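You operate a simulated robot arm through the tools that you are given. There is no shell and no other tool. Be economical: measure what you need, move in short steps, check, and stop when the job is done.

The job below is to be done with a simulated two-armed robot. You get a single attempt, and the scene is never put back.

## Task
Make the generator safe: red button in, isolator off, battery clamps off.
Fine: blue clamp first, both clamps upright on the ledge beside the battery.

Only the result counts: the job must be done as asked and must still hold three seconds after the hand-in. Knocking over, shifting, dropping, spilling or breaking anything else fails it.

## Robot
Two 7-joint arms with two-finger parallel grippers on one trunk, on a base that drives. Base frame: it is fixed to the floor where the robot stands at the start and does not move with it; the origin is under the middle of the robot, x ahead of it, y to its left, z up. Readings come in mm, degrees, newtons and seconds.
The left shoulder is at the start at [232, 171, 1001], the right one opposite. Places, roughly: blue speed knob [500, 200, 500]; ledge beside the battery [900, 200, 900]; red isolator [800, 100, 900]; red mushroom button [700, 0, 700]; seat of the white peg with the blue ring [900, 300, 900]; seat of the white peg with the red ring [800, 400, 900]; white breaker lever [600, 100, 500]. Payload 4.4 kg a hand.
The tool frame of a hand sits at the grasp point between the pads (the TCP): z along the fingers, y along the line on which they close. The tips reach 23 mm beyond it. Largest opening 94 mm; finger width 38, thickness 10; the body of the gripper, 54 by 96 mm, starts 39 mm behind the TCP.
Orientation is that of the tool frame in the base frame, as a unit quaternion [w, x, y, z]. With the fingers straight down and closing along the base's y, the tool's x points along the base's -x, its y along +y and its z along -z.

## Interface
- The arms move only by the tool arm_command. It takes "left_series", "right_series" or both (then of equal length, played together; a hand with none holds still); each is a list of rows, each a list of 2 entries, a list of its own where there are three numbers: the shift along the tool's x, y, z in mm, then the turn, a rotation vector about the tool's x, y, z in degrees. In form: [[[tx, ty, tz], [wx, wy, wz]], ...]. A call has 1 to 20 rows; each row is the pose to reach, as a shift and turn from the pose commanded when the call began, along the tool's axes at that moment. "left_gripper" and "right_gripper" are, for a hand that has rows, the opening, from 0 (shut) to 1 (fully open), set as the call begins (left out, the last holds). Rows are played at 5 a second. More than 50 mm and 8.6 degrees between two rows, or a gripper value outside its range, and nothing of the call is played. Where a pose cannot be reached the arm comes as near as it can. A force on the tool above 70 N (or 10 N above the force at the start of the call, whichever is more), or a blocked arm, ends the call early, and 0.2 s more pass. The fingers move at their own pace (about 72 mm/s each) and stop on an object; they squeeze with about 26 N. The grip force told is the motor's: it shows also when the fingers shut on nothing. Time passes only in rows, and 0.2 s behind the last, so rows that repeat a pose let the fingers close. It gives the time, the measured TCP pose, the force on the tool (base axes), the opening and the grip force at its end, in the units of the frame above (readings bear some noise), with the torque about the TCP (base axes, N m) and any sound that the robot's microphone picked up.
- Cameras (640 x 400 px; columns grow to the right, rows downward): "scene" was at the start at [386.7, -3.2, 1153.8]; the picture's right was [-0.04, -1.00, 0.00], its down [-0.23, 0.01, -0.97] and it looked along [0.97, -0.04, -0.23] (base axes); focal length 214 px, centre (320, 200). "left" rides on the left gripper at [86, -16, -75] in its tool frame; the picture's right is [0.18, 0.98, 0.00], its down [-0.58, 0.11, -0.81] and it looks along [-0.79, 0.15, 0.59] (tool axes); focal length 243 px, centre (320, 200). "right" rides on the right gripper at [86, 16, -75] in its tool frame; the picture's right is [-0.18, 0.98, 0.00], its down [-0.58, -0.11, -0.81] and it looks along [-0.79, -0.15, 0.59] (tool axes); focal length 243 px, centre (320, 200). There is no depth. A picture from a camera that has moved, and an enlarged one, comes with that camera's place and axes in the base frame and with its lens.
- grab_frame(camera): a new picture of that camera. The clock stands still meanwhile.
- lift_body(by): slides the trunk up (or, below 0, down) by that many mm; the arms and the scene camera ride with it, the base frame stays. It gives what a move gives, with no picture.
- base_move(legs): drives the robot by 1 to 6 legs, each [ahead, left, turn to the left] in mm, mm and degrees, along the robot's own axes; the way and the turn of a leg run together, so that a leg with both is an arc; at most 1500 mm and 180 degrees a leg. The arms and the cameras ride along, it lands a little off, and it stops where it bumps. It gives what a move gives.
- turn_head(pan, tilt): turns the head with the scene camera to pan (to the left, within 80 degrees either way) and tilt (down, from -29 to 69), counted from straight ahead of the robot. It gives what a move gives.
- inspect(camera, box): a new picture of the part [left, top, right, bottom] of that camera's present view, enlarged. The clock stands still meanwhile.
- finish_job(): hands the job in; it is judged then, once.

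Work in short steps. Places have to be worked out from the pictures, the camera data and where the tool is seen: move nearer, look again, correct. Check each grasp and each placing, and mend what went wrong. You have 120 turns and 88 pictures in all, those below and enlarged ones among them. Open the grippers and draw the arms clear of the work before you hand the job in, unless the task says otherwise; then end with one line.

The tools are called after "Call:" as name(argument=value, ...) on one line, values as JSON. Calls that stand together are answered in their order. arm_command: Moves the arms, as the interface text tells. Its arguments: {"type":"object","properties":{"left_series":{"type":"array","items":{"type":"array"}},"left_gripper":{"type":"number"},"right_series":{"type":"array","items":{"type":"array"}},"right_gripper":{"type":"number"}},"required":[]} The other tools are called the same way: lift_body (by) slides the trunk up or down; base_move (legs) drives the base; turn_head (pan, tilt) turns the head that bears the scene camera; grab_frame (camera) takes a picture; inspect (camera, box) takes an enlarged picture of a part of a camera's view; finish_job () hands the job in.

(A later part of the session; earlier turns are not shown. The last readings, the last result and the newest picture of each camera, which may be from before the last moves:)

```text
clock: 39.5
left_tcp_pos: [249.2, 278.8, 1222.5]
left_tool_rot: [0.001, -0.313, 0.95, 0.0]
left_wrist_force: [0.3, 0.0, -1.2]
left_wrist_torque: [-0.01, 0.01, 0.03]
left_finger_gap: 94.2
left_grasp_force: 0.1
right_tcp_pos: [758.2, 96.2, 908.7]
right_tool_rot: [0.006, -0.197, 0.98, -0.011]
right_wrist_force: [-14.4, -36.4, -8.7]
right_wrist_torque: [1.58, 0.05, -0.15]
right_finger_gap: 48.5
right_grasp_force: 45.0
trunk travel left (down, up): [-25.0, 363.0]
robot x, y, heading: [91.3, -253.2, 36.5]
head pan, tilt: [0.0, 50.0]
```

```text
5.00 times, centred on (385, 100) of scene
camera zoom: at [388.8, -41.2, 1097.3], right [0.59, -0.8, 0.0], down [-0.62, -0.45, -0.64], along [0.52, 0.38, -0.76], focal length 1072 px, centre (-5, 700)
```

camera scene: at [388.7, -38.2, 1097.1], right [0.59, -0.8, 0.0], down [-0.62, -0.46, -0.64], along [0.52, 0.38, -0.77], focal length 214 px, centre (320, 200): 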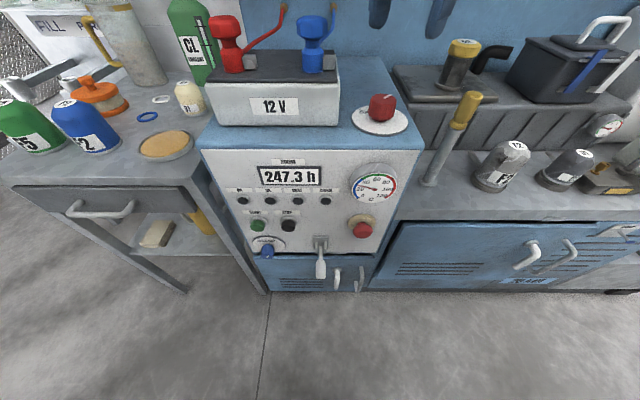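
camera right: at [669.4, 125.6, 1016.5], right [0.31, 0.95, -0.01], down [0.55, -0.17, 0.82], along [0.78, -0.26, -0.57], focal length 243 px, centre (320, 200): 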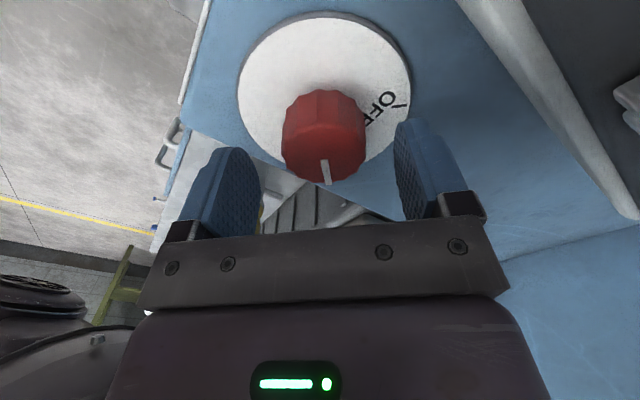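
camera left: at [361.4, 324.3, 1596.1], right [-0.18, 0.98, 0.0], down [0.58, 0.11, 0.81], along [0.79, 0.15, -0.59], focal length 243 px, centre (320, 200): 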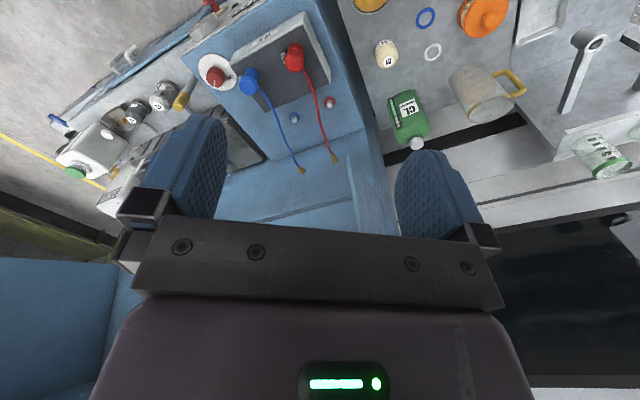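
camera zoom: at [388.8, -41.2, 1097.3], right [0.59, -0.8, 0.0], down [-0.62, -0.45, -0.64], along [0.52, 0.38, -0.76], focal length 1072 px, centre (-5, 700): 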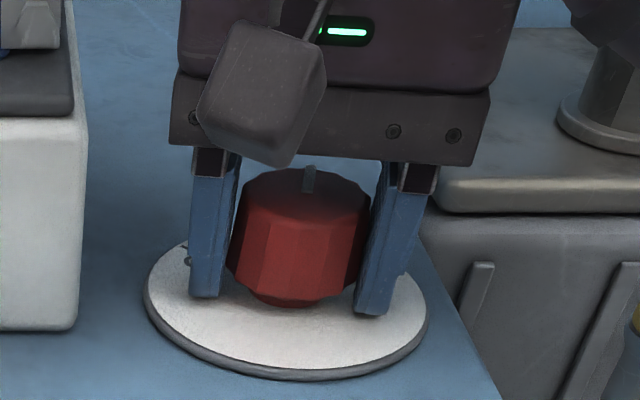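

The knob turns with the hand. I relieve the side load slightly and turn another 30°, then check.

Call:
arm_command(right_series=[[[1.7, -1.5, 0], [0, 0, -6]], [[1.7, -1.5, 0], [0, 0, -12]], [[1.7, -1.5, 0], [0, 0, -18]], [[1.7, -1.5, 0], [0, 0, -24]], [[1.7, -1.5, 0], [0, 0, -30]]])

Call:
inspect(camera="scene", box=[330, 60, 440, 140])

Call:
inspect(camera="right", box=[220, 0, 460, 240])

```text
clock: 40.7
left_tcp_pos: [251.4, 279.0, 1223.7]
left_tool_rot: [0.0, -0.313, 0.95, 0.001]
left_wrist_force: [-0.4, -0.5, 0.0]
left_wrist_torque: [0.02, 0.05, -0.04]
left_finger_gap: 93.9
left_grasp_force: 0.0
right_tcp_pos: [760.1, 95.3, 908.7]
right_tool_rot: [0.005, -0.443, 0.896, -0.011]
right_wrist_force: [6.8, -36.9, -11.5]
right_wrist_torque: [1.31, 0.9, -0.08]
right_finger_gap: 48.2
right_grasp_force: 45.0
trunk travel left (down, up): [-25.0, 363.0]
robot x, y, heading: [91.6, -259.5, 36.4]
head pan, tilt: [0.0, 50.0]
```

```text
5.00 times, centred on (385, 100) of scene
camera zoom: at [390.8, -40.7, 1096.9], right [0.59, -0.8, 0.0], down [-0.62, -0.45, -0.64], along [0.52, 0.38, -0.77], focal length 1072 px, centre (-5, 700)
```

zoom: 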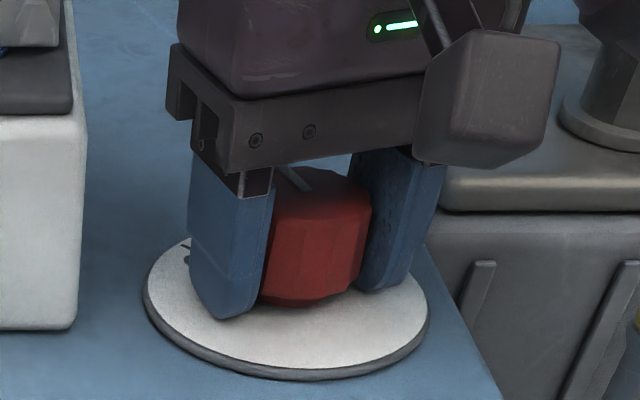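

```text
1.67 times, centred on (340, 120) of right
camera zoom: at [690.9, 37.0, 983.8], right [-0.67, 0.74, -0.02], down [0.43, 0.41, 0.81], along [0.61, 0.53, -0.59], focal length 404 px, centre (287, 333)
```

zoom: 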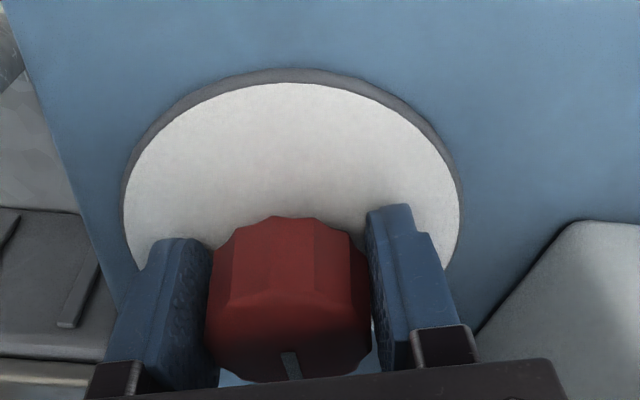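

Pointer has turned 60° as expected; OFF tick is at ~90° from the start. I turn the remaining 30°.

Call:
arm_command(right_series=[[[1, 1, 0], [0, 0, -6]], [[1, 1, 0], [0, 0, -12]], [[1, 1, 0], [0, 0, -18]], [[1, 1, 0], [0, 0, -24]], [[1, 1, 0], [0, 0, -30]], [[1, 1, 0], [0, 0, -32]]])

Call:
inspect(camera="scene", box=[330, 60, 440, 140])

```text
clock: 42.1
left_tcp_pos: [253.4, 279.7, 1223.7]
left_tool_rot: [-0.001, -0.314, 0.949, 0.002]
left_wrist_force: [-0.7, 0.3, -0.1]
left_wrist_torque: [0.01, 0.02, 0.0]
left_finger_gap: 94.1
left_grasp_force: 0.1
right_tcp_pos: [760.3, 93.7, 908.9]
right_tool_rot: [0.002, -0.671, 0.741, -0.011]
right_wrist_force: [47.0, -24.8, 2.1]
right_wrist_torque: [0.68, 1.27, -0.89]
right_finger_gap: 48.3
right_grasp_force: 45.0
trunk travel left (down, up): [-25.0, 363.0]
robot x, y, heading: [90.2, -256.4, 36.6]
head pan, tilt: [0.0, 50.0]
```

```text
5.00 times, centred on (385, 100) of scene
camera zoom: at [392.7, -40.2, 1096.4], right [0.59, -0.8, 0.0], down [-0.62, -0.45, -0.64], along [0.51, 0.38, -0.77], focal length 1072 px, centre (-5, 700)
```

zoom: 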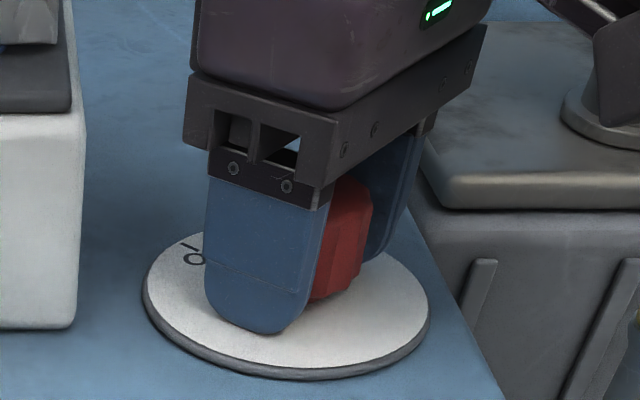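

Turned about 92°. I open, rise straight up and check the pointer.

Call:
arm_command(right_series=[[[0, 0, 0], [0, 0, 0]], [[0, 0, 0], [0, 0, 0]], [[0, 0, -20], [0, 0, 0]], [[0, 0, -60], [0, 0, 0]], [[0, 0, -105], [0, 0, 0]], [[0, 0, -150], [0, 0, 0]]], right_gripper=0.8)

Call:
inspect(camera="scene", box=[330, 60, 440, 140])

```text
clock: 43.5
left_tcp_pos: [248.6, 282.5, 1222.7]
left_tool_rot: [0.001, -0.314, 0.949, 0.001]
left_wrist_force: [-0.6, -0.5, 0.2]
left_wrist_torque: [0.02, -0.05, 0.02]
left_finger_gap: 93.9
left_grasp_force: 0.1
right_tcp_pos: [751.2, 99.8, 1061.4]
right_tool_rot: [0.004, -0.674, 0.739, -0.012]
right_wrist_force: [-0.2, -0.7, -0.7]
right_wrist_torque: [0.01, -0.01, 0.02]
right_finger_gap: 75.3
right_grasp_force: 0.1
trunk travel left (down, up): [-25.0, 363.0]
robot x, y, heading: [89.7, -259.7, 36.6]
head pan, tilt: [0.0, 50.0]
```

```text
5.00 times, centred on (385, 100) of scene
camera zoom: at [388.1, -38.4, 1097.4], right [0.59, -0.8, 0.0], down [-0.62, -0.46, -0.64], along [0.52, 0.38, -0.77], focal length 1072 px, centre (-5, 700)
```

zoom: 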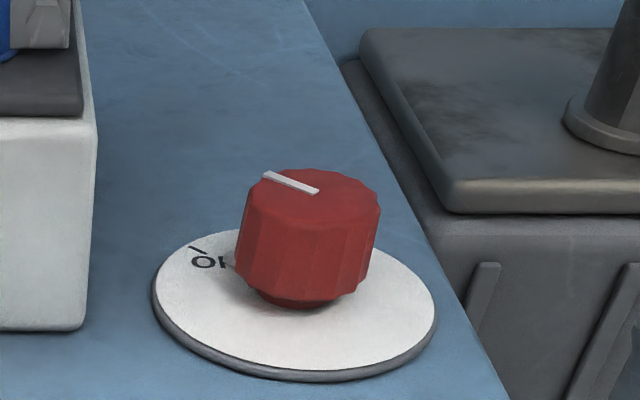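

Isolator pointer now aligns with the OFF tick. Next I look closely at the clamps from the scene and right cameras.

Call:
turn_head(pan=5, tilt=30)

Call:
inspect(camera="scene", box=[200, 60, 460, 240])

Call:
grab_frame(camera="left")

```text
clock: 44.3
left_tcp_pos: [248.9, 282.4, 1222.8]
left_tool_rot: [0.0, -0.313, 0.95, 0.001]
left_wrist_force: [-0.3, 0.0, -0.8]
left_wrist_torque: [0.0, -0.02, 0.01]
left_finger_gap: 93.9
left_grasp_force: 0.1
right_tcp_pos: [752.8, 100.6, 1058.8]
right_tool_rot: [0.001, -0.674, 0.739, -0.012]
right_wrist_force: [-0.1, 0.1, -0.9]
right_wrist_torque: [-0.01, -0.03, -0.01]
right_finger_gap: 75.2
right_grasp_force: 0.0
trunk travel left (down, up): [-25.0, 363.0]
robot x, y, heading: [92.2, -256.0, 36.3]
head pan, tilt: [5.0, 30.0]
```

```text
2.22 times, centred on (330, 150) of scene
camera zoom: at [394.9, -23.9, 1126.3], right [0.66, -0.75, 0.0], down [-0.38, -0.33, -0.87], along [0.65, 0.57, -0.5], focal length 477 px, centre (298, 311)
```

zoom: 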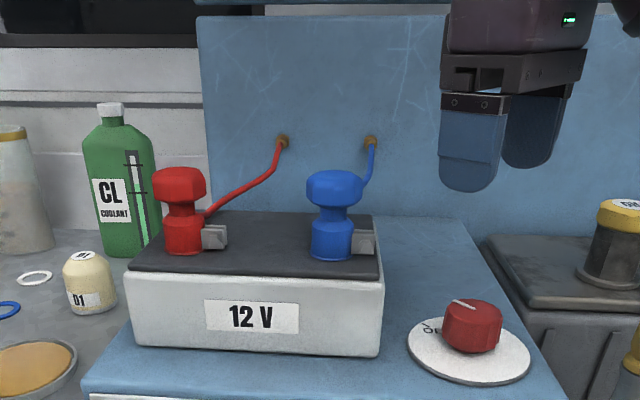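

```text
50 pictures are left
camera left: at [188.8, 218.1, 1296.1], right [-0.73, 0.68, 0.0], down [0.4, 0.43, 0.81], along [0.55, 0.59, -0.59], focal length 243 px, centre (320, 200)
```

left: 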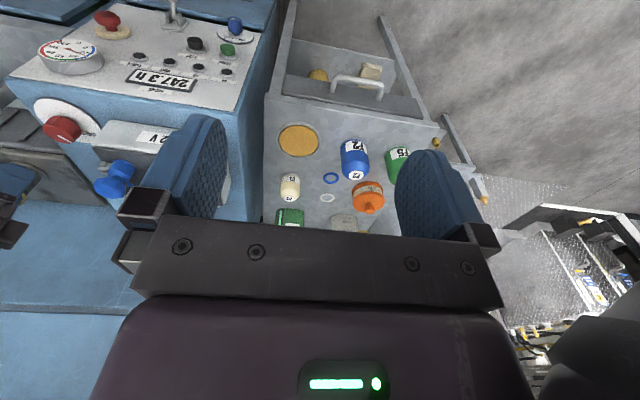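

Best estimates now: blue clamp ≈(701,210), head centre z≈1019, battery top z≈960, deck ≈880. I raise the right hand, unwind the yaw and hover over the blue clamp.

Call:
arm_command(right_series=[[[0, 0, -40], [0, 0, 0]], [[0, 0, -80], [0, 0, 8]], [[-15, 9, -110], [0, 0, 16]], [[-40, 22, -120], [0, 0, 24]], [[-65, 36, -120], [0, 0, 32]], [[-90, 50, -120], [0, 0, 40]], [[-105, 61, -120], [0, 0, 47.8]], [[-105, 61, -120], [0, 0, 47.8]]], right_gripper=1)

Call:
grab_frame(camera="right")

Call:
inspect(camera="scene", box=[200, 60, 460, 240])

```text
clock: 46.1
left_tcp_pos: [249.0, 280.8, 1221.7]
left_tool_rot: [0.0, -0.314, 0.95, 0.0]
left_wrist_force: [-0.2, 0.3, -0.4]
left_wrist_torque: [0.0, 0.03, 0.03]
left_finger_gap: 93.9
left_grasp_force: 0.0
right_tcp_pos: [698.9, 212.2, 1176.1]
right_tool_rot: [0.007, -0.316, 0.949, -0.01]
right_wrist_force: [0.3, -0.9, 0.0]
right_wrist_torque: [0.04, -0.02, 0.0]
right_finger_gap: 94.1
right_grasp_force: 0.0
trunk travel left (down, up): [-25.0, 363.0]
robot x, y, heading: [89.1, -257.2, 36.3]
head pan, tilt: [5.0, 30.0]
```

```text
49 pictures are left
camera right: at [616.8, 174.5, 1250.4], right [-0.44, 0.9, -0.02], down [0.52, 0.27, 0.81], along [0.73, 0.35, -0.58], focal length 243 px, centre (320, 200)
```

right: 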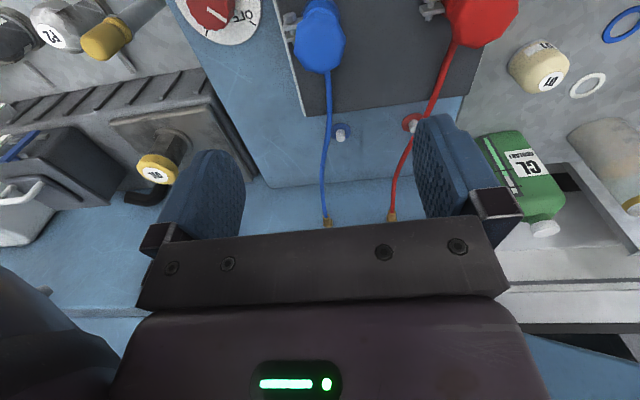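

```text
2.22 times, centred on (330, 150) of scene
camera zoom: at [395.1, -24.0, 1126.4], right [0.66, -0.75, 0.0], down [-0.37, -0.33, -0.87], along [0.65, 0.57, -0.5], focal length 477 px, centre (298, 311)
```

zoom: 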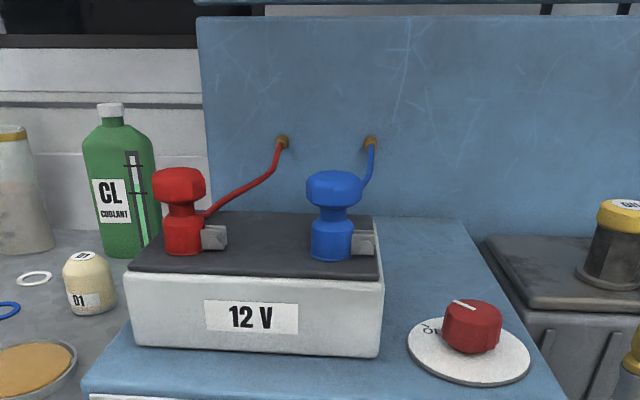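

Head top measures ≈(694,207,1030). I descend to just above it, nudging 4 mm back, and check from both cameras.

Call:
arm_command(right_series=[[[4, 0, 40], [0, 0, 0]], [[4, 0, 80], [0, 0, 0]], [[4, 0, 105], [0, 0, 0]], [[4, 0, 105], [0, 0, 0]]])

Call:
grab_frame(camera="right")

Call:
inspect(camera="scene", box=[290, 90, 420, 190])

```text
clock: 47.1
left_tcp_pos: [248.3, 281.9, 1222.5]
left_tool_rot: [0.0, -0.313, 0.95, 0.0]
left_wrist_force: [0.2, -0.2, 0.4]
left_wrist_torque: [-0.01, 0.0, 0.0]
left_finger_gap: 94.0
left_grasp_force: 0.0
right_tcp_pos: [696.8, 207.4, 1071.1]
right_tool_rot: [0.007, -0.316, 0.949, -0.01]
right_wrist_force: [-0.5, -0.2, -0.8]
right_wrist_torque: [0.04, 0.01, 0.0]
right_finger_gap: 93.9
right_grasp_force: 0.0
trunk travel left (down, up): [-25.0, 363.0]
robot x, y, heading: [92.9, -255.9, 36.5]
head pan, tilt: [5.0, 30.0]
```

```text
47 pictures are left
camera right: at [614.5, 169.8, 1146.0], right [-0.44, 0.9, -0.02], down [0.51, 0.27, 0.81], along [0.73, 0.35, -0.58], focal length 243 px, centre (320, 200)
```

right: 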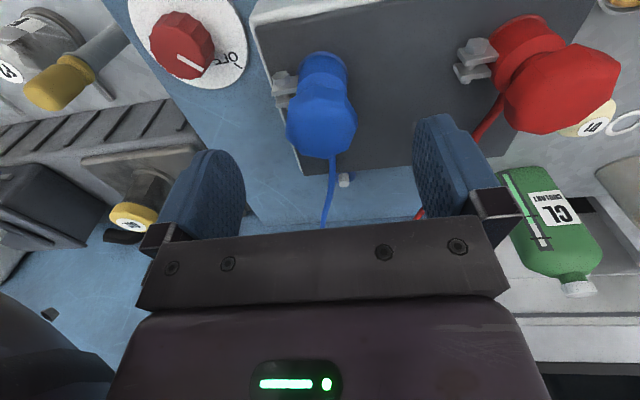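

```text
4.00 times, centred on (355, 140) of scene
camera zoom: at [394.6, -24.1, 1126.6], right [0.66, -0.75, 0.0], down [-0.37, -0.33, -0.87], along [0.65, 0.57, -0.5], focal length 858 px, centre (180, 440)
```

zoom: 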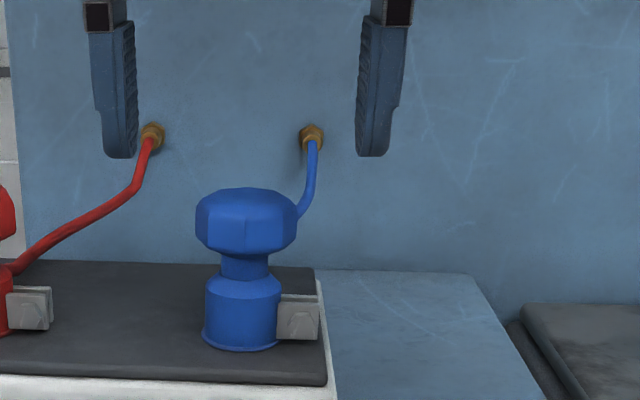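

Centred laterally and depth within 3 mm. I descend to grip the head (TCP z≈1013) and close.

Call:
arm_command(right_series=[[[-2, 0, 30], [0, 0, 0]], [[-2, 0, 58], [0, 0, 0]], [[-2, 0, 58], [0, 0, 0]]])

Call:
arm_command(right_series=[[[0, 0, 0], [0, 0, 0]], [[0, 0, 0], [0, 0, 0]], [[0, 0, 0], [0, 0, 0]]], right_gripper=0)

Call:
inspect(camera="scene", box=[290, 90, 420, 190])

```text
clock: 47.9
left_tcp_pos: [249.5, 281.7, 1222.6]
left_tool_rot: [0.0, -0.313, 0.95, -0.001]
left_wrist_force: [-0.2, -0.5, -0.1]
left_wrist_torque: [0.0, 0.04, 0.03]
left_finger_gap: 94.2
left_grasp_force: 0.1
right_tcp_pos: [700.9, 207.1, 1013.3]
right_tool_rot: [0.007, -0.316, 0.949, -0.009]
right_wrist_force: [0.0, 0.8, -0.1]
right_wrist_torque: [-0.03, 0.02, -0.01]
right_finger_gap: 93.9
right_grasp_force: 0.1
trunk travel left (down, up): [-25.0, 363.0]
robot x, y, heading: [91.4, -259.5, 36.4]
head pan, tilt: [5.0, 30.0]
```

```text
clock: 48.7
left_tcp_pos: [248.4, 281.8, 1223.2]
left_tool_rot: [0.0, -0.313, 0.95, 0.0]
left_wrist_force: [-0.9, 0.4, 0.4]
left_wrist_torque: [0.01, 0.01, -0.01]
left_finger_gap: 93.9
left_grasp_force: 0.0
right_tcp_pos: [700.8, 207.8, 1013.2]
right_tool_rot: [0.006, -0.316, 0.949, -0.01]
right_wrist_force: [0.1, -0.9, 0.5]
right_wrist_torque: [-0.02, 0.01, 0.0]
right_finger_gap: 43.4
right_grasp_force: 26.0
trunk travel left (down, up): [-25.0, 363.0]
robot x, y, heading: [91.5, -253.9, 36.3]
head pan, tilt: [5.0, 30.0]
```

```text
4.00 times, centred on (355, 140) of scene
camera zoom: at [395.0, -24.0, 1126.4], right [0.66, -0.75, 0.0], down [-0.37, -0.33, -0.87], along [0.65, 0.57, -0.5], focal length 858 px, centre (180, 440)
```

zoom: 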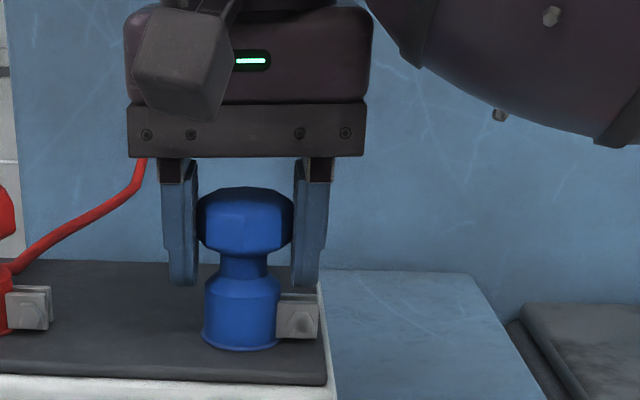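

Good grasp at 43.4 mm. I pull straight up in small steps.

Call:
arm_command(right_series=[[[0, 0, -4], [0, 0, 0]], [[0, 0, -8], [0, 0, 0]], [[0, 0, -14], [0, 0, 0]], [[0, 0, -22], [0, 0, 0]], [[0, 0, -32], [0, 0, 0]]])

Call:
inspect(camera="scene", box=[290, 90, 420, 190])

```text
clock: 49.9
left_tcp_pos: [248.2, 282.8, 1222.5]
left_tool_rot: [0.0, -0.313, 0.95, 0.001]
left_wrist_force: [-0.2, -0.9, -0.6]
left_wrist_torque: [-0.02, -0.01, 0.0]
left_finger_gap: 94.0
left_grasp_force: 0.1
right_tcp_pos: [698.7, 208.4, 1044.8]
right_tool_rot: [0.008, -0.316, 0.949, -0.01]
right_wrist_force: [-0.5, -0.3, -1.5]
right_wrist_torque: [-0.03, -0.02, -0.02]
right_finger_gap: 44.7
right_grasp_force: 26.7
trunk travel left (down, up): [-25.0, 363.0]
robot x, y, heading: [90.1, -259.0, 36.4]
head pan, tilt: [5.0, 30.0]
```

```text
4.00 times, centred on (355, 140) of scene
camera zoom: at [394.8, -23.9, 1126.4], right [0.66, -0.75, 0.0], down [-0.37, -0.33, -0.87], along [0.65, 0.57, -0.5], focal length 858 px, centre (180, 440)
```

zoom: 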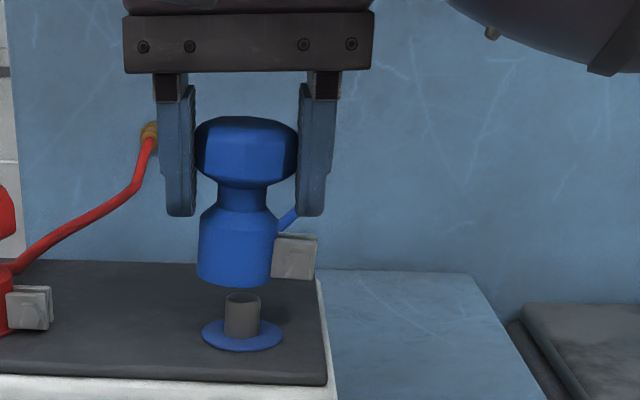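

Blue clamp is off the post. The ledge spans r≈310–450 right of the battery, back to the wall at d≈1035; I carry the clamp to d≈850, r≈380 (≈(908,206)) at a safe height.

Call:
arm_command(right_series=[[[0, 0, -15], [0, 0, 0]], [[0, 0, -30], [0, 0, 0]], [[-26, -20, -30], [0, 0, 0]], [[-54, -41, -30], [0, 0, 0]], [[-82, -63, -30], [0, 0, 0]], [[-110, -84, -30], [0, 0, 0]], [[-138, -106, -30], [0, 0, 0]], [[-166, -127, -30], [0, 0, 0]], [[-166, -127, -30], [0, 0, 0]]])

Call:
grab_frame(camera="scene")

Call:
grab_frame(camera="right")

```text
clock: 51.9
left_tcp_pos: [250.2, 282.5, 1222.1]
left_tool_rot: [0.001, -0.313, 0.95, 0.0]
left_wrist_force: [0.2, -0.7, 0.2]
left_wrist_torque: [0.01, -0.01, 0.01]
left_finger_gap: 93.9
left_grasp_force: 0.2
right_tcp_pos: [908.7, 206.6, 1080.1]
right_tool_rot: [0.007, -0.316, 0.949, -0.01]
right_wrist_force: [0.8, -0.3, -0.8]
right_wrist_torque: [0.01, 0.05, 0.04]
right_finger_gap: 44.3
right_grasp_force: 26.2
trunk travel left (down, up): [-25.0, 363.0]
robot x, y, heading: [91.5, -260.2, 36.6]
head pan, tilt: [5.0, 30.0]
```

```text
43 pictures are left
camera scene: at [395.2, -24.1, 1126.3], right [0.66, -0.75, 0.0], down [-0.37, -0.33, -0.87], along [0.65, 0.57, -0.5], focal length 214 px, centre (320, 200)
```

scene: 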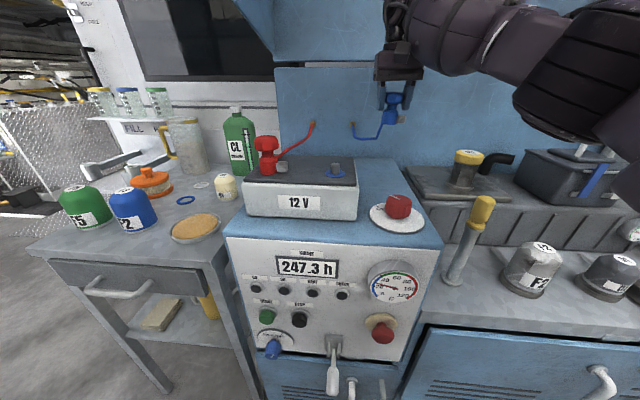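

```text
42 pictures are left
camera right: at [827.9, 169.2, 1154.2], right [-0.44, 0.9, -0.02], down [0.51, 0.27, 0.81], along [0.73, 0.35, -0.58], focal length 243 px, centre (320, 200)
```

right: 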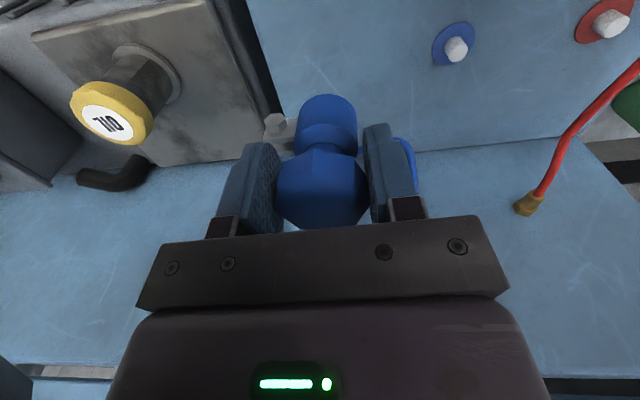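

The clamp hangs upright above the ledge with ~60 mm to the deck edge. I descend most of the way.

Call:
arm_command(right_series=[[[0, 0, 30], [0, 0, 0]], [[0, 0, 60], [0, 0, 0]], [[0, 0, 90], [0, 0, 0]], [[0, 0, 115], [0, 0, 0]], [[0, 0, 130], [0, 0, 0]], [[0, 0, 130], [0, 0, 0]]])

Call:
inspect(camera="scene", box=[330, 90, 460, 190])

```text
clock: 53.3
left_tcp_pos: [248.6, 282.6, 1222.5]
left_tool_rot: [-0.001, -0.313, 0.95, 0.001]
left_wrist_force: [0.6, -0.1, -0.1]
left_wrist_torque: [0.01, -0.02, -0.03]
left_finger_gap: 94.1
left_grasp_force: 0.1
right_tcp_pos: [911.5, 205.0, 949.9]
right_tool_rot: [0.006, -0.317, 0.948, -0.01]
right_wrist_force: [0.7, -0.3, -0.7]
right_wrist_torque: [-0.03, -0.03, -0.02]
right_finger_gap: 44.2
right_grasp_force: 25.9
trunk travel left (down, up): [-25.0, 363.0]
robot x, y, heading: [90.7, -258.3, 36.3]
head pan, tilt: [5.0, 30.0]
```

```text
4.00 times, centred on (395, 140) of scene
camera zoom: at [394.9, -23.9, 1126.4], right [0.66, -0.75, 0.0], down [-0.37, -0.33, -0.87], along [0.65, 0.57, -0.5], focal length 858 px, centre (20, 440)
```

zoom: 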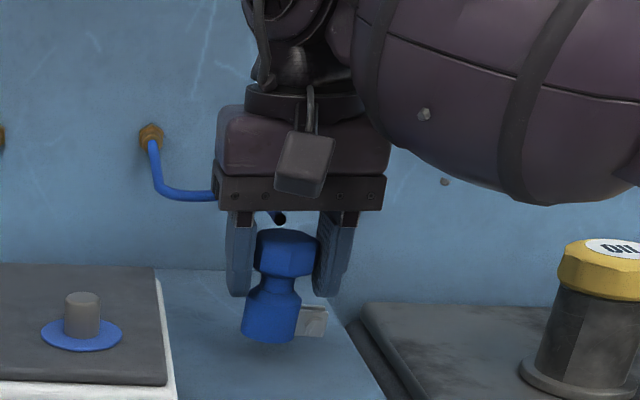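

A few mm above the deck by the shadow. I lower in 3 mm steps, watching the force.

Call:
arm_command(right_series=[[[0, 0, 3], [0, 0, 0]], [[0, 0, 6], [0, 0, 0]], [[0, 0, 9], [0, 0, 0]]])

```text
clock: 54.1
left_tcp_pos: [249.1, 282.5, 1222.4]
left_tool_rot: [0.0, -0.314, 0.949, 0.0]
left_wrist_force: [0.5, 0.2, 0.0]
left_wrist_torque: [-0.03, -0.01, 0.01]
left_finger_gap: 94.2
left_grasp_force: 0.1
right_tcp_pos: [912.3, 205.1, 939.3]
right_tool_rot: [0.005, -0.316, 0.949, -0.01]
right_wrist_force: [0.0, 0.1, -0.8]
right_wrist_torque: [-0.05, 0.0, -0.02]
right_finger_gap: 44.2
right_grasp_force: 26.6
trunk travel left (down, up): [-25.0, 363.0]
robot x, y, heading: [91.5, -258.4, 36.2]
head pan, tilt: [5.0, 30.0]
```

Call:
arm_command(right_series=[[[0, 0, 2], [0, 0, 0]], [[0, 0, 4], [0, 0, 0]], [[0, 0, 6], [0, 0, 0]]])

Call:
inspect(camera="scene", box=[370, 140, 420, 180])

```text
clock: 54.9
left_tcp_pos: [250.4, 281.0, 1221.9]
left_tool_rot: [0.001, -0.313, 0.95, 0.0]
left_wrist_force: [-0.6, 0.0, 0.7]
left_wrist_torque: [0.01, 0.03, -0.01]
left_finger_gap: 93.7
left_grasp_force: 0.0
right_tcp_pos: [910.7, 204.5, 934.8]
right_tool_rot: [0.007, -0.317, 0.948, -0.01]
right_wrist_force: [-0.4, -0.7, -0.9]
right_wrist_torque: [0.0, 0.03, 0.0]
right_finger_gap: 43.8
right_grasp_force: 25.8
trunk travel left (down, up): [-25.0, 363.0]
robot x, y, heading: [92.4, -258.2, 36.7]
head pan, tilt: [5.0, 30.0]
```

```text
10.00 times, centred on (395, 160) of scene
camera zoom: at [395.1, -23.8, 1126.3], right [0.66, -0.75, 0.0], down [-0.37, -0.33, -0.87], along [0.65, 0.57, -0.5], focal length 2145 px, centre (-430, 600)
```

zoom: 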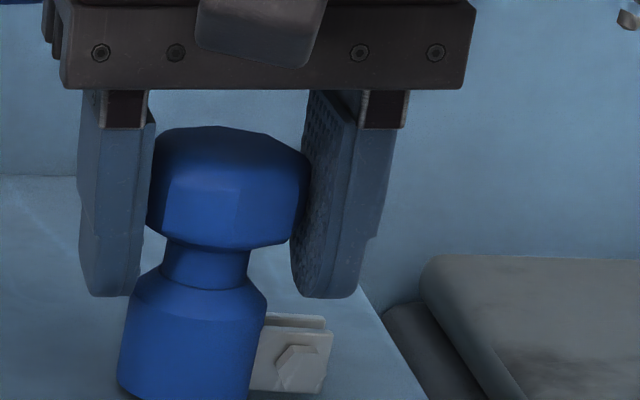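

Still no contact force; I keep lowering.

Call:
arm_command(right_series=[[[0, 0, 2], [0, 0, 0]], [[0, 0, 4], [0, 0, 0]]])

Call:
inspect(camera="scene", box=[370, 150, 420, 190])

```text
clock: 55.5
left_tcp_pos: [249.4, 282.5, 1222.2]
left_tool_rot: [0.0, -0.313, 0.95, 0.0]
left_wrist_force: [0.2, 0.1, 0.4]
left_wrist_torque: [-0.05, -0.03, -0.02]
left_finger_gap: 93.7
left_grasp_force: 0.0
right_tcp_pos: [911.0, 205.7, 933.1]
right_tool_rot: [0.008, -0.316, 0.949, -0.01]
right_wrist_force: [2.0, 1.4, 6.5]
right_wrist_torque: [-0.03, -0.13, 0.01]
right_finger_gap: 44.0
right_grasp_force: 26.1
trunk travel left (down, up): [-25.0, 363.0]
robot x, y, heading: [91.8, -256.3, 36.6]
head pan, tilt: [5.0, 30.0]
```

```text
10.00 times, centred on (395, 170) of scene
camera zoom: at [394.5, -24.1, 1126.8], right [0.66, -0.75, 0.0], down [-0.37, -0.33, -0.87], along [0.65, 0.57, -0.5], focal length 2145 px, centre (-430, 500)
```

zoom: 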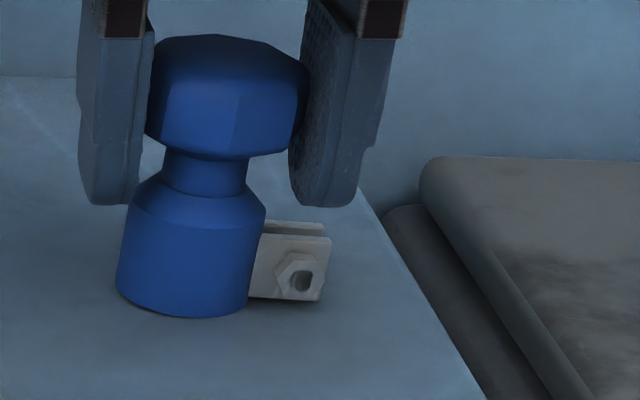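

Contact at 6.5 N: it stands on the deck. I ease up 1 mm, open partially and rise.

Call:
arm_command(right_series=[[[0, 0, -1], [0, 0, 0]], [[0, 0, -1], [0, 0, 0]], [[0, 0, -1], [0, 0, 0]]], right_gripper=0.7)

Call:
arm_command(right_series=[[[0, 0, -20], [0, 0, 0]], [[0, 0, -50], [0, 0, 0]], [[0, 0, -90], [0, 0, 0]], [[0, 0, -130], [0, 0, 0]], [[0, 0, -170], [0, 0, 0]], [[0, 0, -205], [0, 0, 0]]])

Call:
inspect(camera="scene", box=[330, 90, 460, 190])

Call:
grab_frame(camera="right")

```text
clock: 56.3
left_tcp_pos: [250.2, 282.5, 1222.9]
left_tool_rot: [0.0, -0.313, 0.95, 0.0]
left_wrist_force: [0.2, 0.8, 1.1]
left_wrist_torque: [-0.03, 0.01, -0.01]
left_finger_gap: 94.1
left_grasp_force: 0.1
right_tcp_pos: [910.3, 204.2, 931.9]
right_tool_rot: [0.006, -0.316, 0.949, -0.009]
right_wrist_force: [-0.1, -0.6, -0.6]
right_wrist_torque: [0.01, 0.01, -0.01]
right_finger_gap: 65.6
right_grasp_force: 0.2
trunk travel left (down, up): [-25.0, 363.0]
robot x, y, heading: [90.8, -258.5, 36.8]
head pan, tilt: [5.0, 30.0]
```

```text
clock: 57.7
left_tcp_pos: [249.9, 280.4, 1223.7]
left_tool_rot: [0.0, -0.314, 0.95, 0.001]
left_wrist_force: [0.4, -0.7, -0.3]
left_wrist_torque: [0.04, 0.03, -0.01]
left_finger_gap: 93.9
left_grasp_force: 0.1
right_tcp_pos: [907.1, 202.3, 1124.9]
right_tool_rot: [0.006, -0.316, 0.949, -0.009]
right_wrist_force: [1.3, -0.4, -0.1]
right_wrist_torque: [0.09, 0.04, 0.0]
right_finger_gap: 65.9
right_grasp_force: 0.0
right hand out of reach, approached as far as the arm can: row 6
trunk travel left (down, up): [-25.0, 363.0]
robot x, y, heading: [91.6, -255.7, 36.5]
head pan, tilt: [5.0, 30.0]
```

```text
4.00 times, centred on (395, 140) of scene
camera zoom: at [396.2, -25.4, 1126.3], right [0.66, -0.75, 0.0], down [-0.38, -0.33, -0.87], along [0.65, 0.57, -0.5], focal length 858 px, centre (20, 440)
```

zoom: 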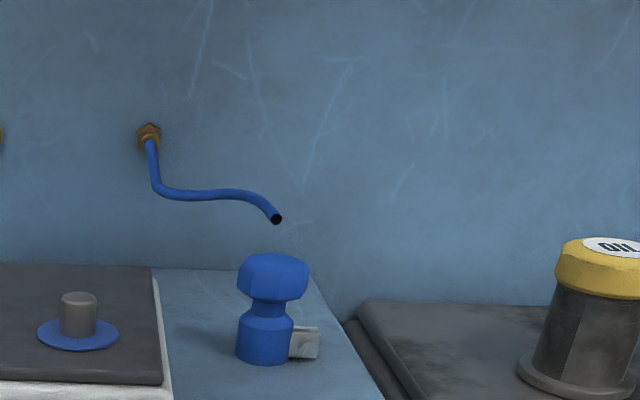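

```text
37 pictures are left
camera right: at [825.0, 165.5, 1197.5], right [-0.44, 0.9, -0.02], down [0.52, 0.27, 0.81], along [0.73, 0.35, -0.58], focal length 243 px, centre (320, 200)
```

right: 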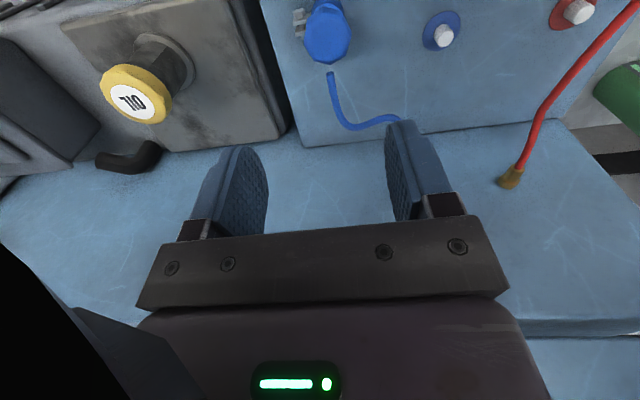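

Blue clamp stands upright on the ledge. Now I move over the red clamp at d≈685, r≈130.

Call:
arm_command(right_series=[[[20, 31, 0], [0, 0, 0]], [[40, 63, 0], [0, 0, 0]], [[60, 94, 0], [0, 0, 0]], [[81, 126, 0], [0, 0, 0]], [[101, 157, 0], [0, 0, 0]], [[121, 189, 0], [0, 0, 0]], [[142, 220, 0], [0, 0, 0]], [[162, 252, 10], [0, 0, 0]], [[162, 252, 40], [0, 0, 0]], [[162, 252, 50], [0, 0, 0]]], right_gripper=1)

Call:
grab_frame(camera="right")

Call:
inspect(camera="scene", box=[200, 80, 330, 180])

```text
clock: 59.9
left_tcp_pos: [250.4, 281.5, 1223.1]
left_tool_rot: [0.001, -0.313, 0.95, 0.001]
left_wrist_force: [-0.3, 0.2, 0.5]
left_wrist_torque: [0.0, 0.01, 0.04]
left_finger_gap: 94.0
left_grasp_force: 0.1
right_tcp_pos: [665.6, 346.1, 1123.5]
right_tool_rot: [0.006, -0.315, 0.949, -0.01]
right_wrist_force: [-0.2, 0.4, -1.3]
right_wrist_torque: [0.03, 0.03, -0.02]
right_finger_gap: 93.8
right_grasp_force: 0.0
right hand out of reach, approached as far as the arm can: row 1, 2, 3, 4, 5, 6, 7, 8, 9, 10
trunk travel left (down, up): [-25.0, 363.0]
robot x, y, heading: [90.8, -256.4, 36.6]
head pan, tilt: [5.0, 30.0]
```

```text
36 pictures are left
camera right: at [584.6, 308.5, 1199.1], right [-0.44, 0.9, -0.02], down [0.52, 0.27, 0.81], along [0.73, 0.35, -0.58], focal length 243 px, centre (320, 200)
```

right: 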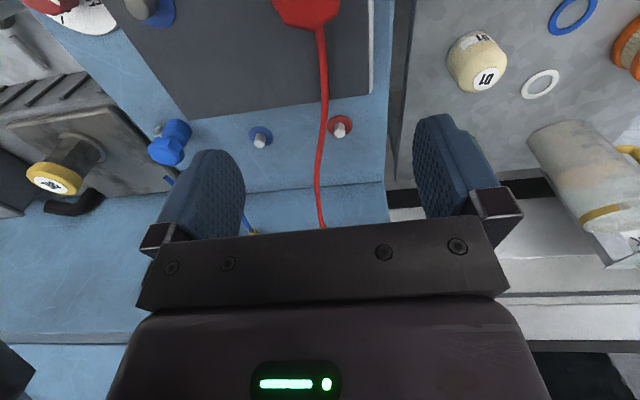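

```text
4.00 times, centred on (265, 130) of scene
camera zoom: at [395.8, -24.2, 1126.1], right [0.66, -0.75, 0.0], down [-0.38, -0.33, -0.87], along [0.65, 0.57, -0.5], focal length 858 px, centre (540, 480)
```

zoom: 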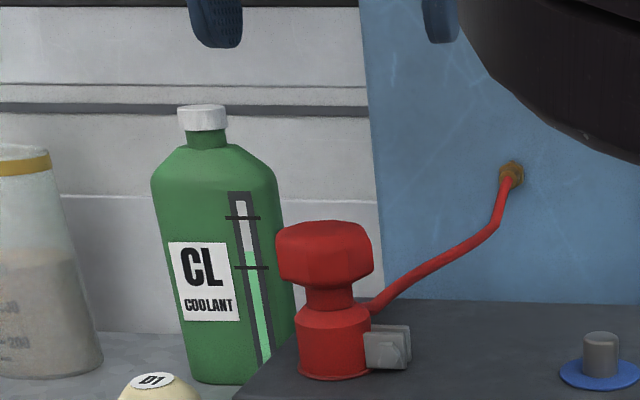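

The right arm can't reach that far left from here. I'll bring it back to r≈255 and shift the base about 125 mm to the left instead.

Call:
arm_command(right_series=[[[0, -32, -10], [0, 0, 0]], [[0, -64, -20], [0, 0, 0]], [[0, -96, -30], [0, 0, 0]], [[0, -125, -35], [0, 0, 0]], [[0, -125, -35], [0, 0, 0]]])

```text
clock: 61.1
left_tcp_pos: [249.1, 282.1, 1222.6]
left_tool_rot: [-0.001, -0.313, 0.95, 0.0]
left_wrist_force: [0.4, 0.2, 0.0]
left_wrist_torque: [-0.01, 0.0, -0.06]
left_finger_gap: 94.2
left_grasp_force: 0.0
right_tcp_pos: [751.4, 283.7, 1174.1]
right_tool_rot: [0.005, -0.317, 0.949, -0.01]
right_wrist_force: [0.7, -0.9, 0.7]
right_wrist_torque: [0.03, 0.0, 0.0]
right_finger_gap: 94.0
right_grasp_force: 0.1
right hand out of reach, approached as far as the arm can: row 1, 2, 3, 4, 5
trunk travel left (down, up): [-25.0, 363.0]
robot x, y, heading: [91.4, -259.9, 36.5]
head pan, tilt: [5.0, 30.0]
```

The arm looks stuck near a joint limit; I command it to a pose well inside the workspace to free it.

Call:
arm_command(right_series=[[[-20, -25, 10], [0, 0, 0]], [[-40, -50, 20], [0, 0, 0]], [[-60, -75, 30], [0, 0, 0]], [[-60, -75, 30], [0, 0, 0]]])

```text
clock: 62.1
left_tcp_pos: [248.8, 283.4, 1223.2]
left_tool_rot: [-0.001, -0.314, 0.949, 0.0]
left_wrist_force: [-0.5, 0.0, 0.6]
left_wrist_torque: [-0.01, 0.02, 0.0]
left_finger_gap: 93.8
left_grasp_force: 0.0
right_tcp_pos: [835.5, 249.9, 1146.5]
right_tool_rot: [0.006, -0.316, 0.949, -0.011]
right_wrist_force: [0.2, -0.1, 0.0]
right_wrist_torque: [-0.02, -0.02, -0.01]
right_finger_gap: 94.3
right_grasp_force: 0.0
right hand out of reach, approached as far as the arm can: row 2, 3, 4
trunk travel left (down, up): [-25.0, 363.0]
robot x, y, heading: [91.7, -256.4, 36.3]
head pan, tilt: [5.0, 30.0]
```

Call:
arm_command(right_series=[[[0, -5, 30], [0, 0, 0]], [[0, -10, 60], [0, 0, 0]], [[0, -10, 60], [0, 0, 0]]])

```text
clock: 62.9
left_tcp_pos: [248.1, 282.1, 1223.6]
left_tool_rot: [0.001, -0.314, 0.95, 0.0]
left_wrist_force: [0.0, -0.9, -0.7]
left_wrist_torque: [0.02, 0.0, 0.0]
left_finger_gap: 94.2
left_grasp_force: 0.1
right_tcp_pos: [842.9, 240.2, 1086.8]
right_tool_rot: [0.007, -0.316, 0.949, -0.01]
right_wrist_force: [-0.7, 0.1, 1.0]
right_wrist_torque: [-0.03, -0.03, 0.03]
right_finger_gap: 94.1
right_grasp_force: 0.1
trunk travel left (down, up): [-25.0, 363.0]
robot x, y, heading: [86.1, -257.6, 36.5]
head pan, tilt: [5.0, 30.0]
```

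Free again at (843,240,1087). I move back along the known-good height to d≈685, r≈250, then try going left toward red.

Call:
arm_command(right_series=[[[27, 12, 0], [0, 0, 0]], [[54, 24, 0], [0, 0, 0]], [[81, 36, 0], [0, 0, 0]], [[108, 48, 0], [0, 0, 0]], [[133, 60, 0], [0, 0, 0]], [[133, 60, 0], [0, 0, 0]]])

Call:
arm_command(right_series=[[[0, 30, 0], [0, 0, 0]], [[0, 60, 0], [0, 0, 0]], [[0, 60, 0], [0, 0, 0]]])

```text
clock: 64.3
left_tcp_pos: [249.7, 281.7, 1222.5]
left_tool_rot: [0.0, -0.313, 0.95, -0.001]
left_wrist_force: [0.2, 0.4, -0.1]
left_wrist_torque: [-0.01, -0.01, 0.01]
left_finger_gap: 94.1
left_grasp_force: 0.1
right_tcp_pos: [701.6, 208.9, 1083.5]
right_tool_rot: [0.006, -0.316, 0.949, -0.01]
right_wrist_force: [0.0, 1.0, 0.2]
right_wrist_torque: [0.0, -0.01, 0.0]
right_finger_gap: 94.0
right_grasp_force: 0.1
trunk travel left (down, up): [-25.0, 363.0]
robot x, y, heading: [90.4, -258.7, 36.3]
head pan, tilt: [5.0, 30.0]
```

```text
clock: 65.1
left_tcp_pos: [249.9, 282.1, 1222.2]
left_tool_rot: [0.0, -0.313, 0.95, 0.001]
left_wrist_force: [0.8, -0.1, 0.4]
left_wrist_torque: [0.01, 0.04, -0.02]
left_finger_gap: 93.7
left_grasp_force: 0.1
right_tcp_pos: [666.7, 255.3, 1081.8]
right_tool_rot: [0.006, -0.316, 0.949, -0.01]
right_wrist_force: [0.1, 0.4, 0.5]
right_wrist_torque: [0.01, -0.02, 0.01]
right_finger_gap: 94.2
right_grasp_force: 0.0
trunk travel left (down, up): [-25.0, 363.0]
robot x, y, heading: [94.5, -257.1, 36.7]
head pan, tilt: [5.0, 30.0]
```

Works so far; I continue to r≈130 over the red clamp.

Call:
arm_command(right_series=[[[0, 22, 0], [0, 0, 0]], [[0, 44, 0], [0, 0, 0]], [[0, 65, 0], [0, 0, 0]], [[0, 65, 0], [0, 0, 0]]])

Call:
grab_frame(camera="right")

Call:
inspect(camera="scene", box=[200, 80, 330, 180])

```text
clock: 66.1
left_tcp_pos: [249.2, 281.6, 1221.7]
left_tool_rot: [0.001, -0.313, 0.95, 0.0]
left_wrist_force: [-0.1, -0.2, -0.3]
left_wrist_torque: [-0.02, 0.02, 0.0]
left_finger_gap: 94.0
left_grasp_force: 0.0
right_tcp_pos: [626.2, 307.1, 1079.9]
right_tool_rot: [0.006, -0.316, 0.949, -0.01]
right_wrist_force: [1.3, -0.4, 0.0]
right_wrist_torque: [-0.02, 0.04, -0.02]
right_finger_gap: 94.2
right_grasp_force: 0.0
trunk travel left (down, up): [-25.0, 363.0]
robot x, y, heading: [91.2, -257.8, 36.7]
head pan, tilt: [5.0, 30.0]
```

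```text
34 pictures are left
camera right: at [544.7, 270.8, 1154.7], right [-0.44, 0.9, -0.02], down [0.52, 0.27, 0.81], along [0.73, 0.35, -0.58], focal length 243 px, centre (320, 200)
```

right: 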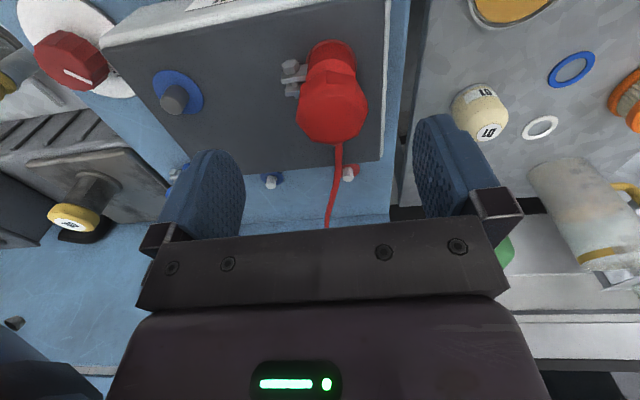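

```text
4.00 times, centred on (265, 130) of scene
camera zoom: at [395.2, -24.1, 1126.3], right [0.66, -0.75, 0.0], down [-0.37, -0.33, -0.87], along [0.65, 0.57, -0.5], focal length 858 px, centre (540, 480)
```

zoom: 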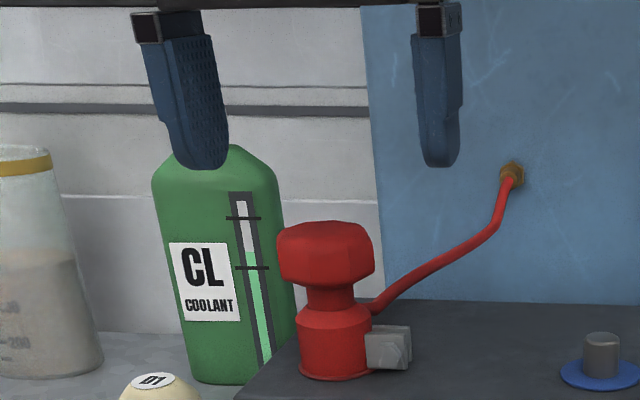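

Red head is about 5 mm further left; I correct, descend and close.

Call:
arm_command(right_series=[[[-1, 5, 20], [0, 0, 0]], [[-1, 5, 45], [0, 0, 0]], [[-1, 5, 67], [0, 0, 0]], [[-1, 5, 67], [0, 0, 0]]])

Call:
inspect(camera="scene", box=[220, 100, 320, 180])

```text
clock: 67.1
left_tcp_pos: [249.4, 282.0, 1222.6]
left_tool_rot: [0.0, -0.313, 0.95, -0.001]
left_wrist_force: [-0.4, 0.4, 0.3]
left_wrist_torque: [-0.02, -0.01, 0.03]
left_finger_gap: 94.1
left_grasp_force: 0.0
right_tcp_pos: [625.3, 312.2, 1013.5]
right_tool_rot: [0.006, -0.316, 0.949, -0.009]
right_wrist_force: [-0.2, 0.7, 0.3]
right_wrist_torque: [-0.03, -0.02, -0.03]
right_finger_gap: 94.0
right_grasp_force: 0.1
trunk travel left (down, up): [-25.0, 363.0]
robot x, y, heading: [92.5, -256.7, 36.6]
head pan, tilt: [5.0, 30.0]
```

```text
5.00 times, centred on (270, 140) of scene
camera zoom: at [394.7, -24.1, 1126.6], right [0.66, -0.75, 0.0], down [-0.37, -0.33, -0.87], along [0.65, 0.57, -0.5], focal length 1072 px, centre (570, 500)
```

zoom: 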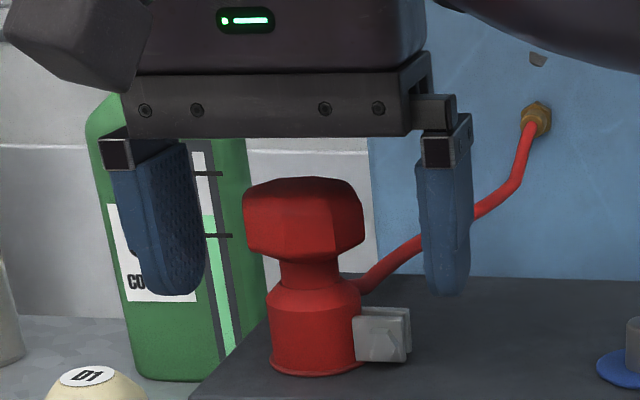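

Centred within ~2 mm. Closing, then pulling up.

Call:
arm_command(right_series=[[[0, 1, 0], [0, 0, 0]], [[0, 2, 0], [0, 0, 0]], [[0, 2, 0], [0, 0, 0]], [[0, 2, 0], [0, 0, 0]]], right_gripper=0)

Call:
arm_command(right_series=[[[0, 0, -4], [0, 0, 0]], [[0, 0, -8], [0, 0, 0]], [[0, 0, -14], [0, 0, 0]], [[0, 0, -22], [0, 0, 0]], [[0, 0, -32], [0, 0, 0]], [[0, 0, -60], [0, 0, 0]]])

Call:
inspect(camera="scene", box=[220, 100, 320, 180])

```text
clock: 68.1
left_tcp_pos: [249.3, 282.3, 1222.1]
left_tool_rot: [0.0, -0.313, 0.95, 0.0]
left_wrist_force: [-1.1, -0.6, -0.4]
left_wrist_torque: [-0.02, -0.01, 0.01]
left_finger_gap: 93.8
left_grasp_force: 0.1
right_tcp_pos: [623.2, 313.4, 1013.1]
right_tool_rot: [0.006, -0.316, 0.949, -0.009]
right_wrist_force: [0.0, -0.1, 0.4]
right_wrist_torque: [0.01, 0.03, 0.0]
right_finger_gap: 43.3
right_grasp_force: 25.6
trunk travel left (down, up): [-25.0, 363.0]
robot x, y, heading: [92.3, -258.7, 36.4]
head pan, tilt: [5.0, 30.0]
```

```text
clock: 69.5
left_tcp_pos: [247.4, 280.8, 1223.1]
left_tool_rot: [0.001, -0.313, 0.95, 0.0]
left_wrist_force: [0.3, -0.3, 0.2]
left_wrist_torque: [-0.03, 0.0, 0.02]
left_finger_gap: 93.9
left_grasp_force: 0.1
right_tcp_pos: [622.7, 312.5, 1074.2]
right_tool_rot: [0.007, -0.317, 0.948, -0.011]
right_wrist_force: [0.2, 0.1, 0.0]
right_wrist_torque: [-0.01, 0.0, -0.02]
right_finger_gap: 43.0
right_grasp_force: 25.7
trunk travel left (down, up): [-25.0, 363.0]
robot x, y, heading: [92.1, -258.0, 36.6]
head pan, tilt: [5.0, 30.0]
```

```text
5.00 times, centred on (270, 140) of scene
camera zoom: at [394.2, -24.3, 1126.9], right [0.66, -0.75, 0.0], down [-0.37, -0.33, -0.87], along [0.65, 0.57, -0.5], focal length 1072 px, centre (570, 500)
```

zoom: 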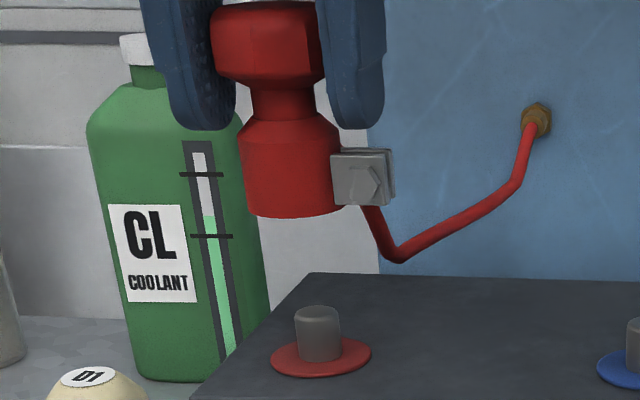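

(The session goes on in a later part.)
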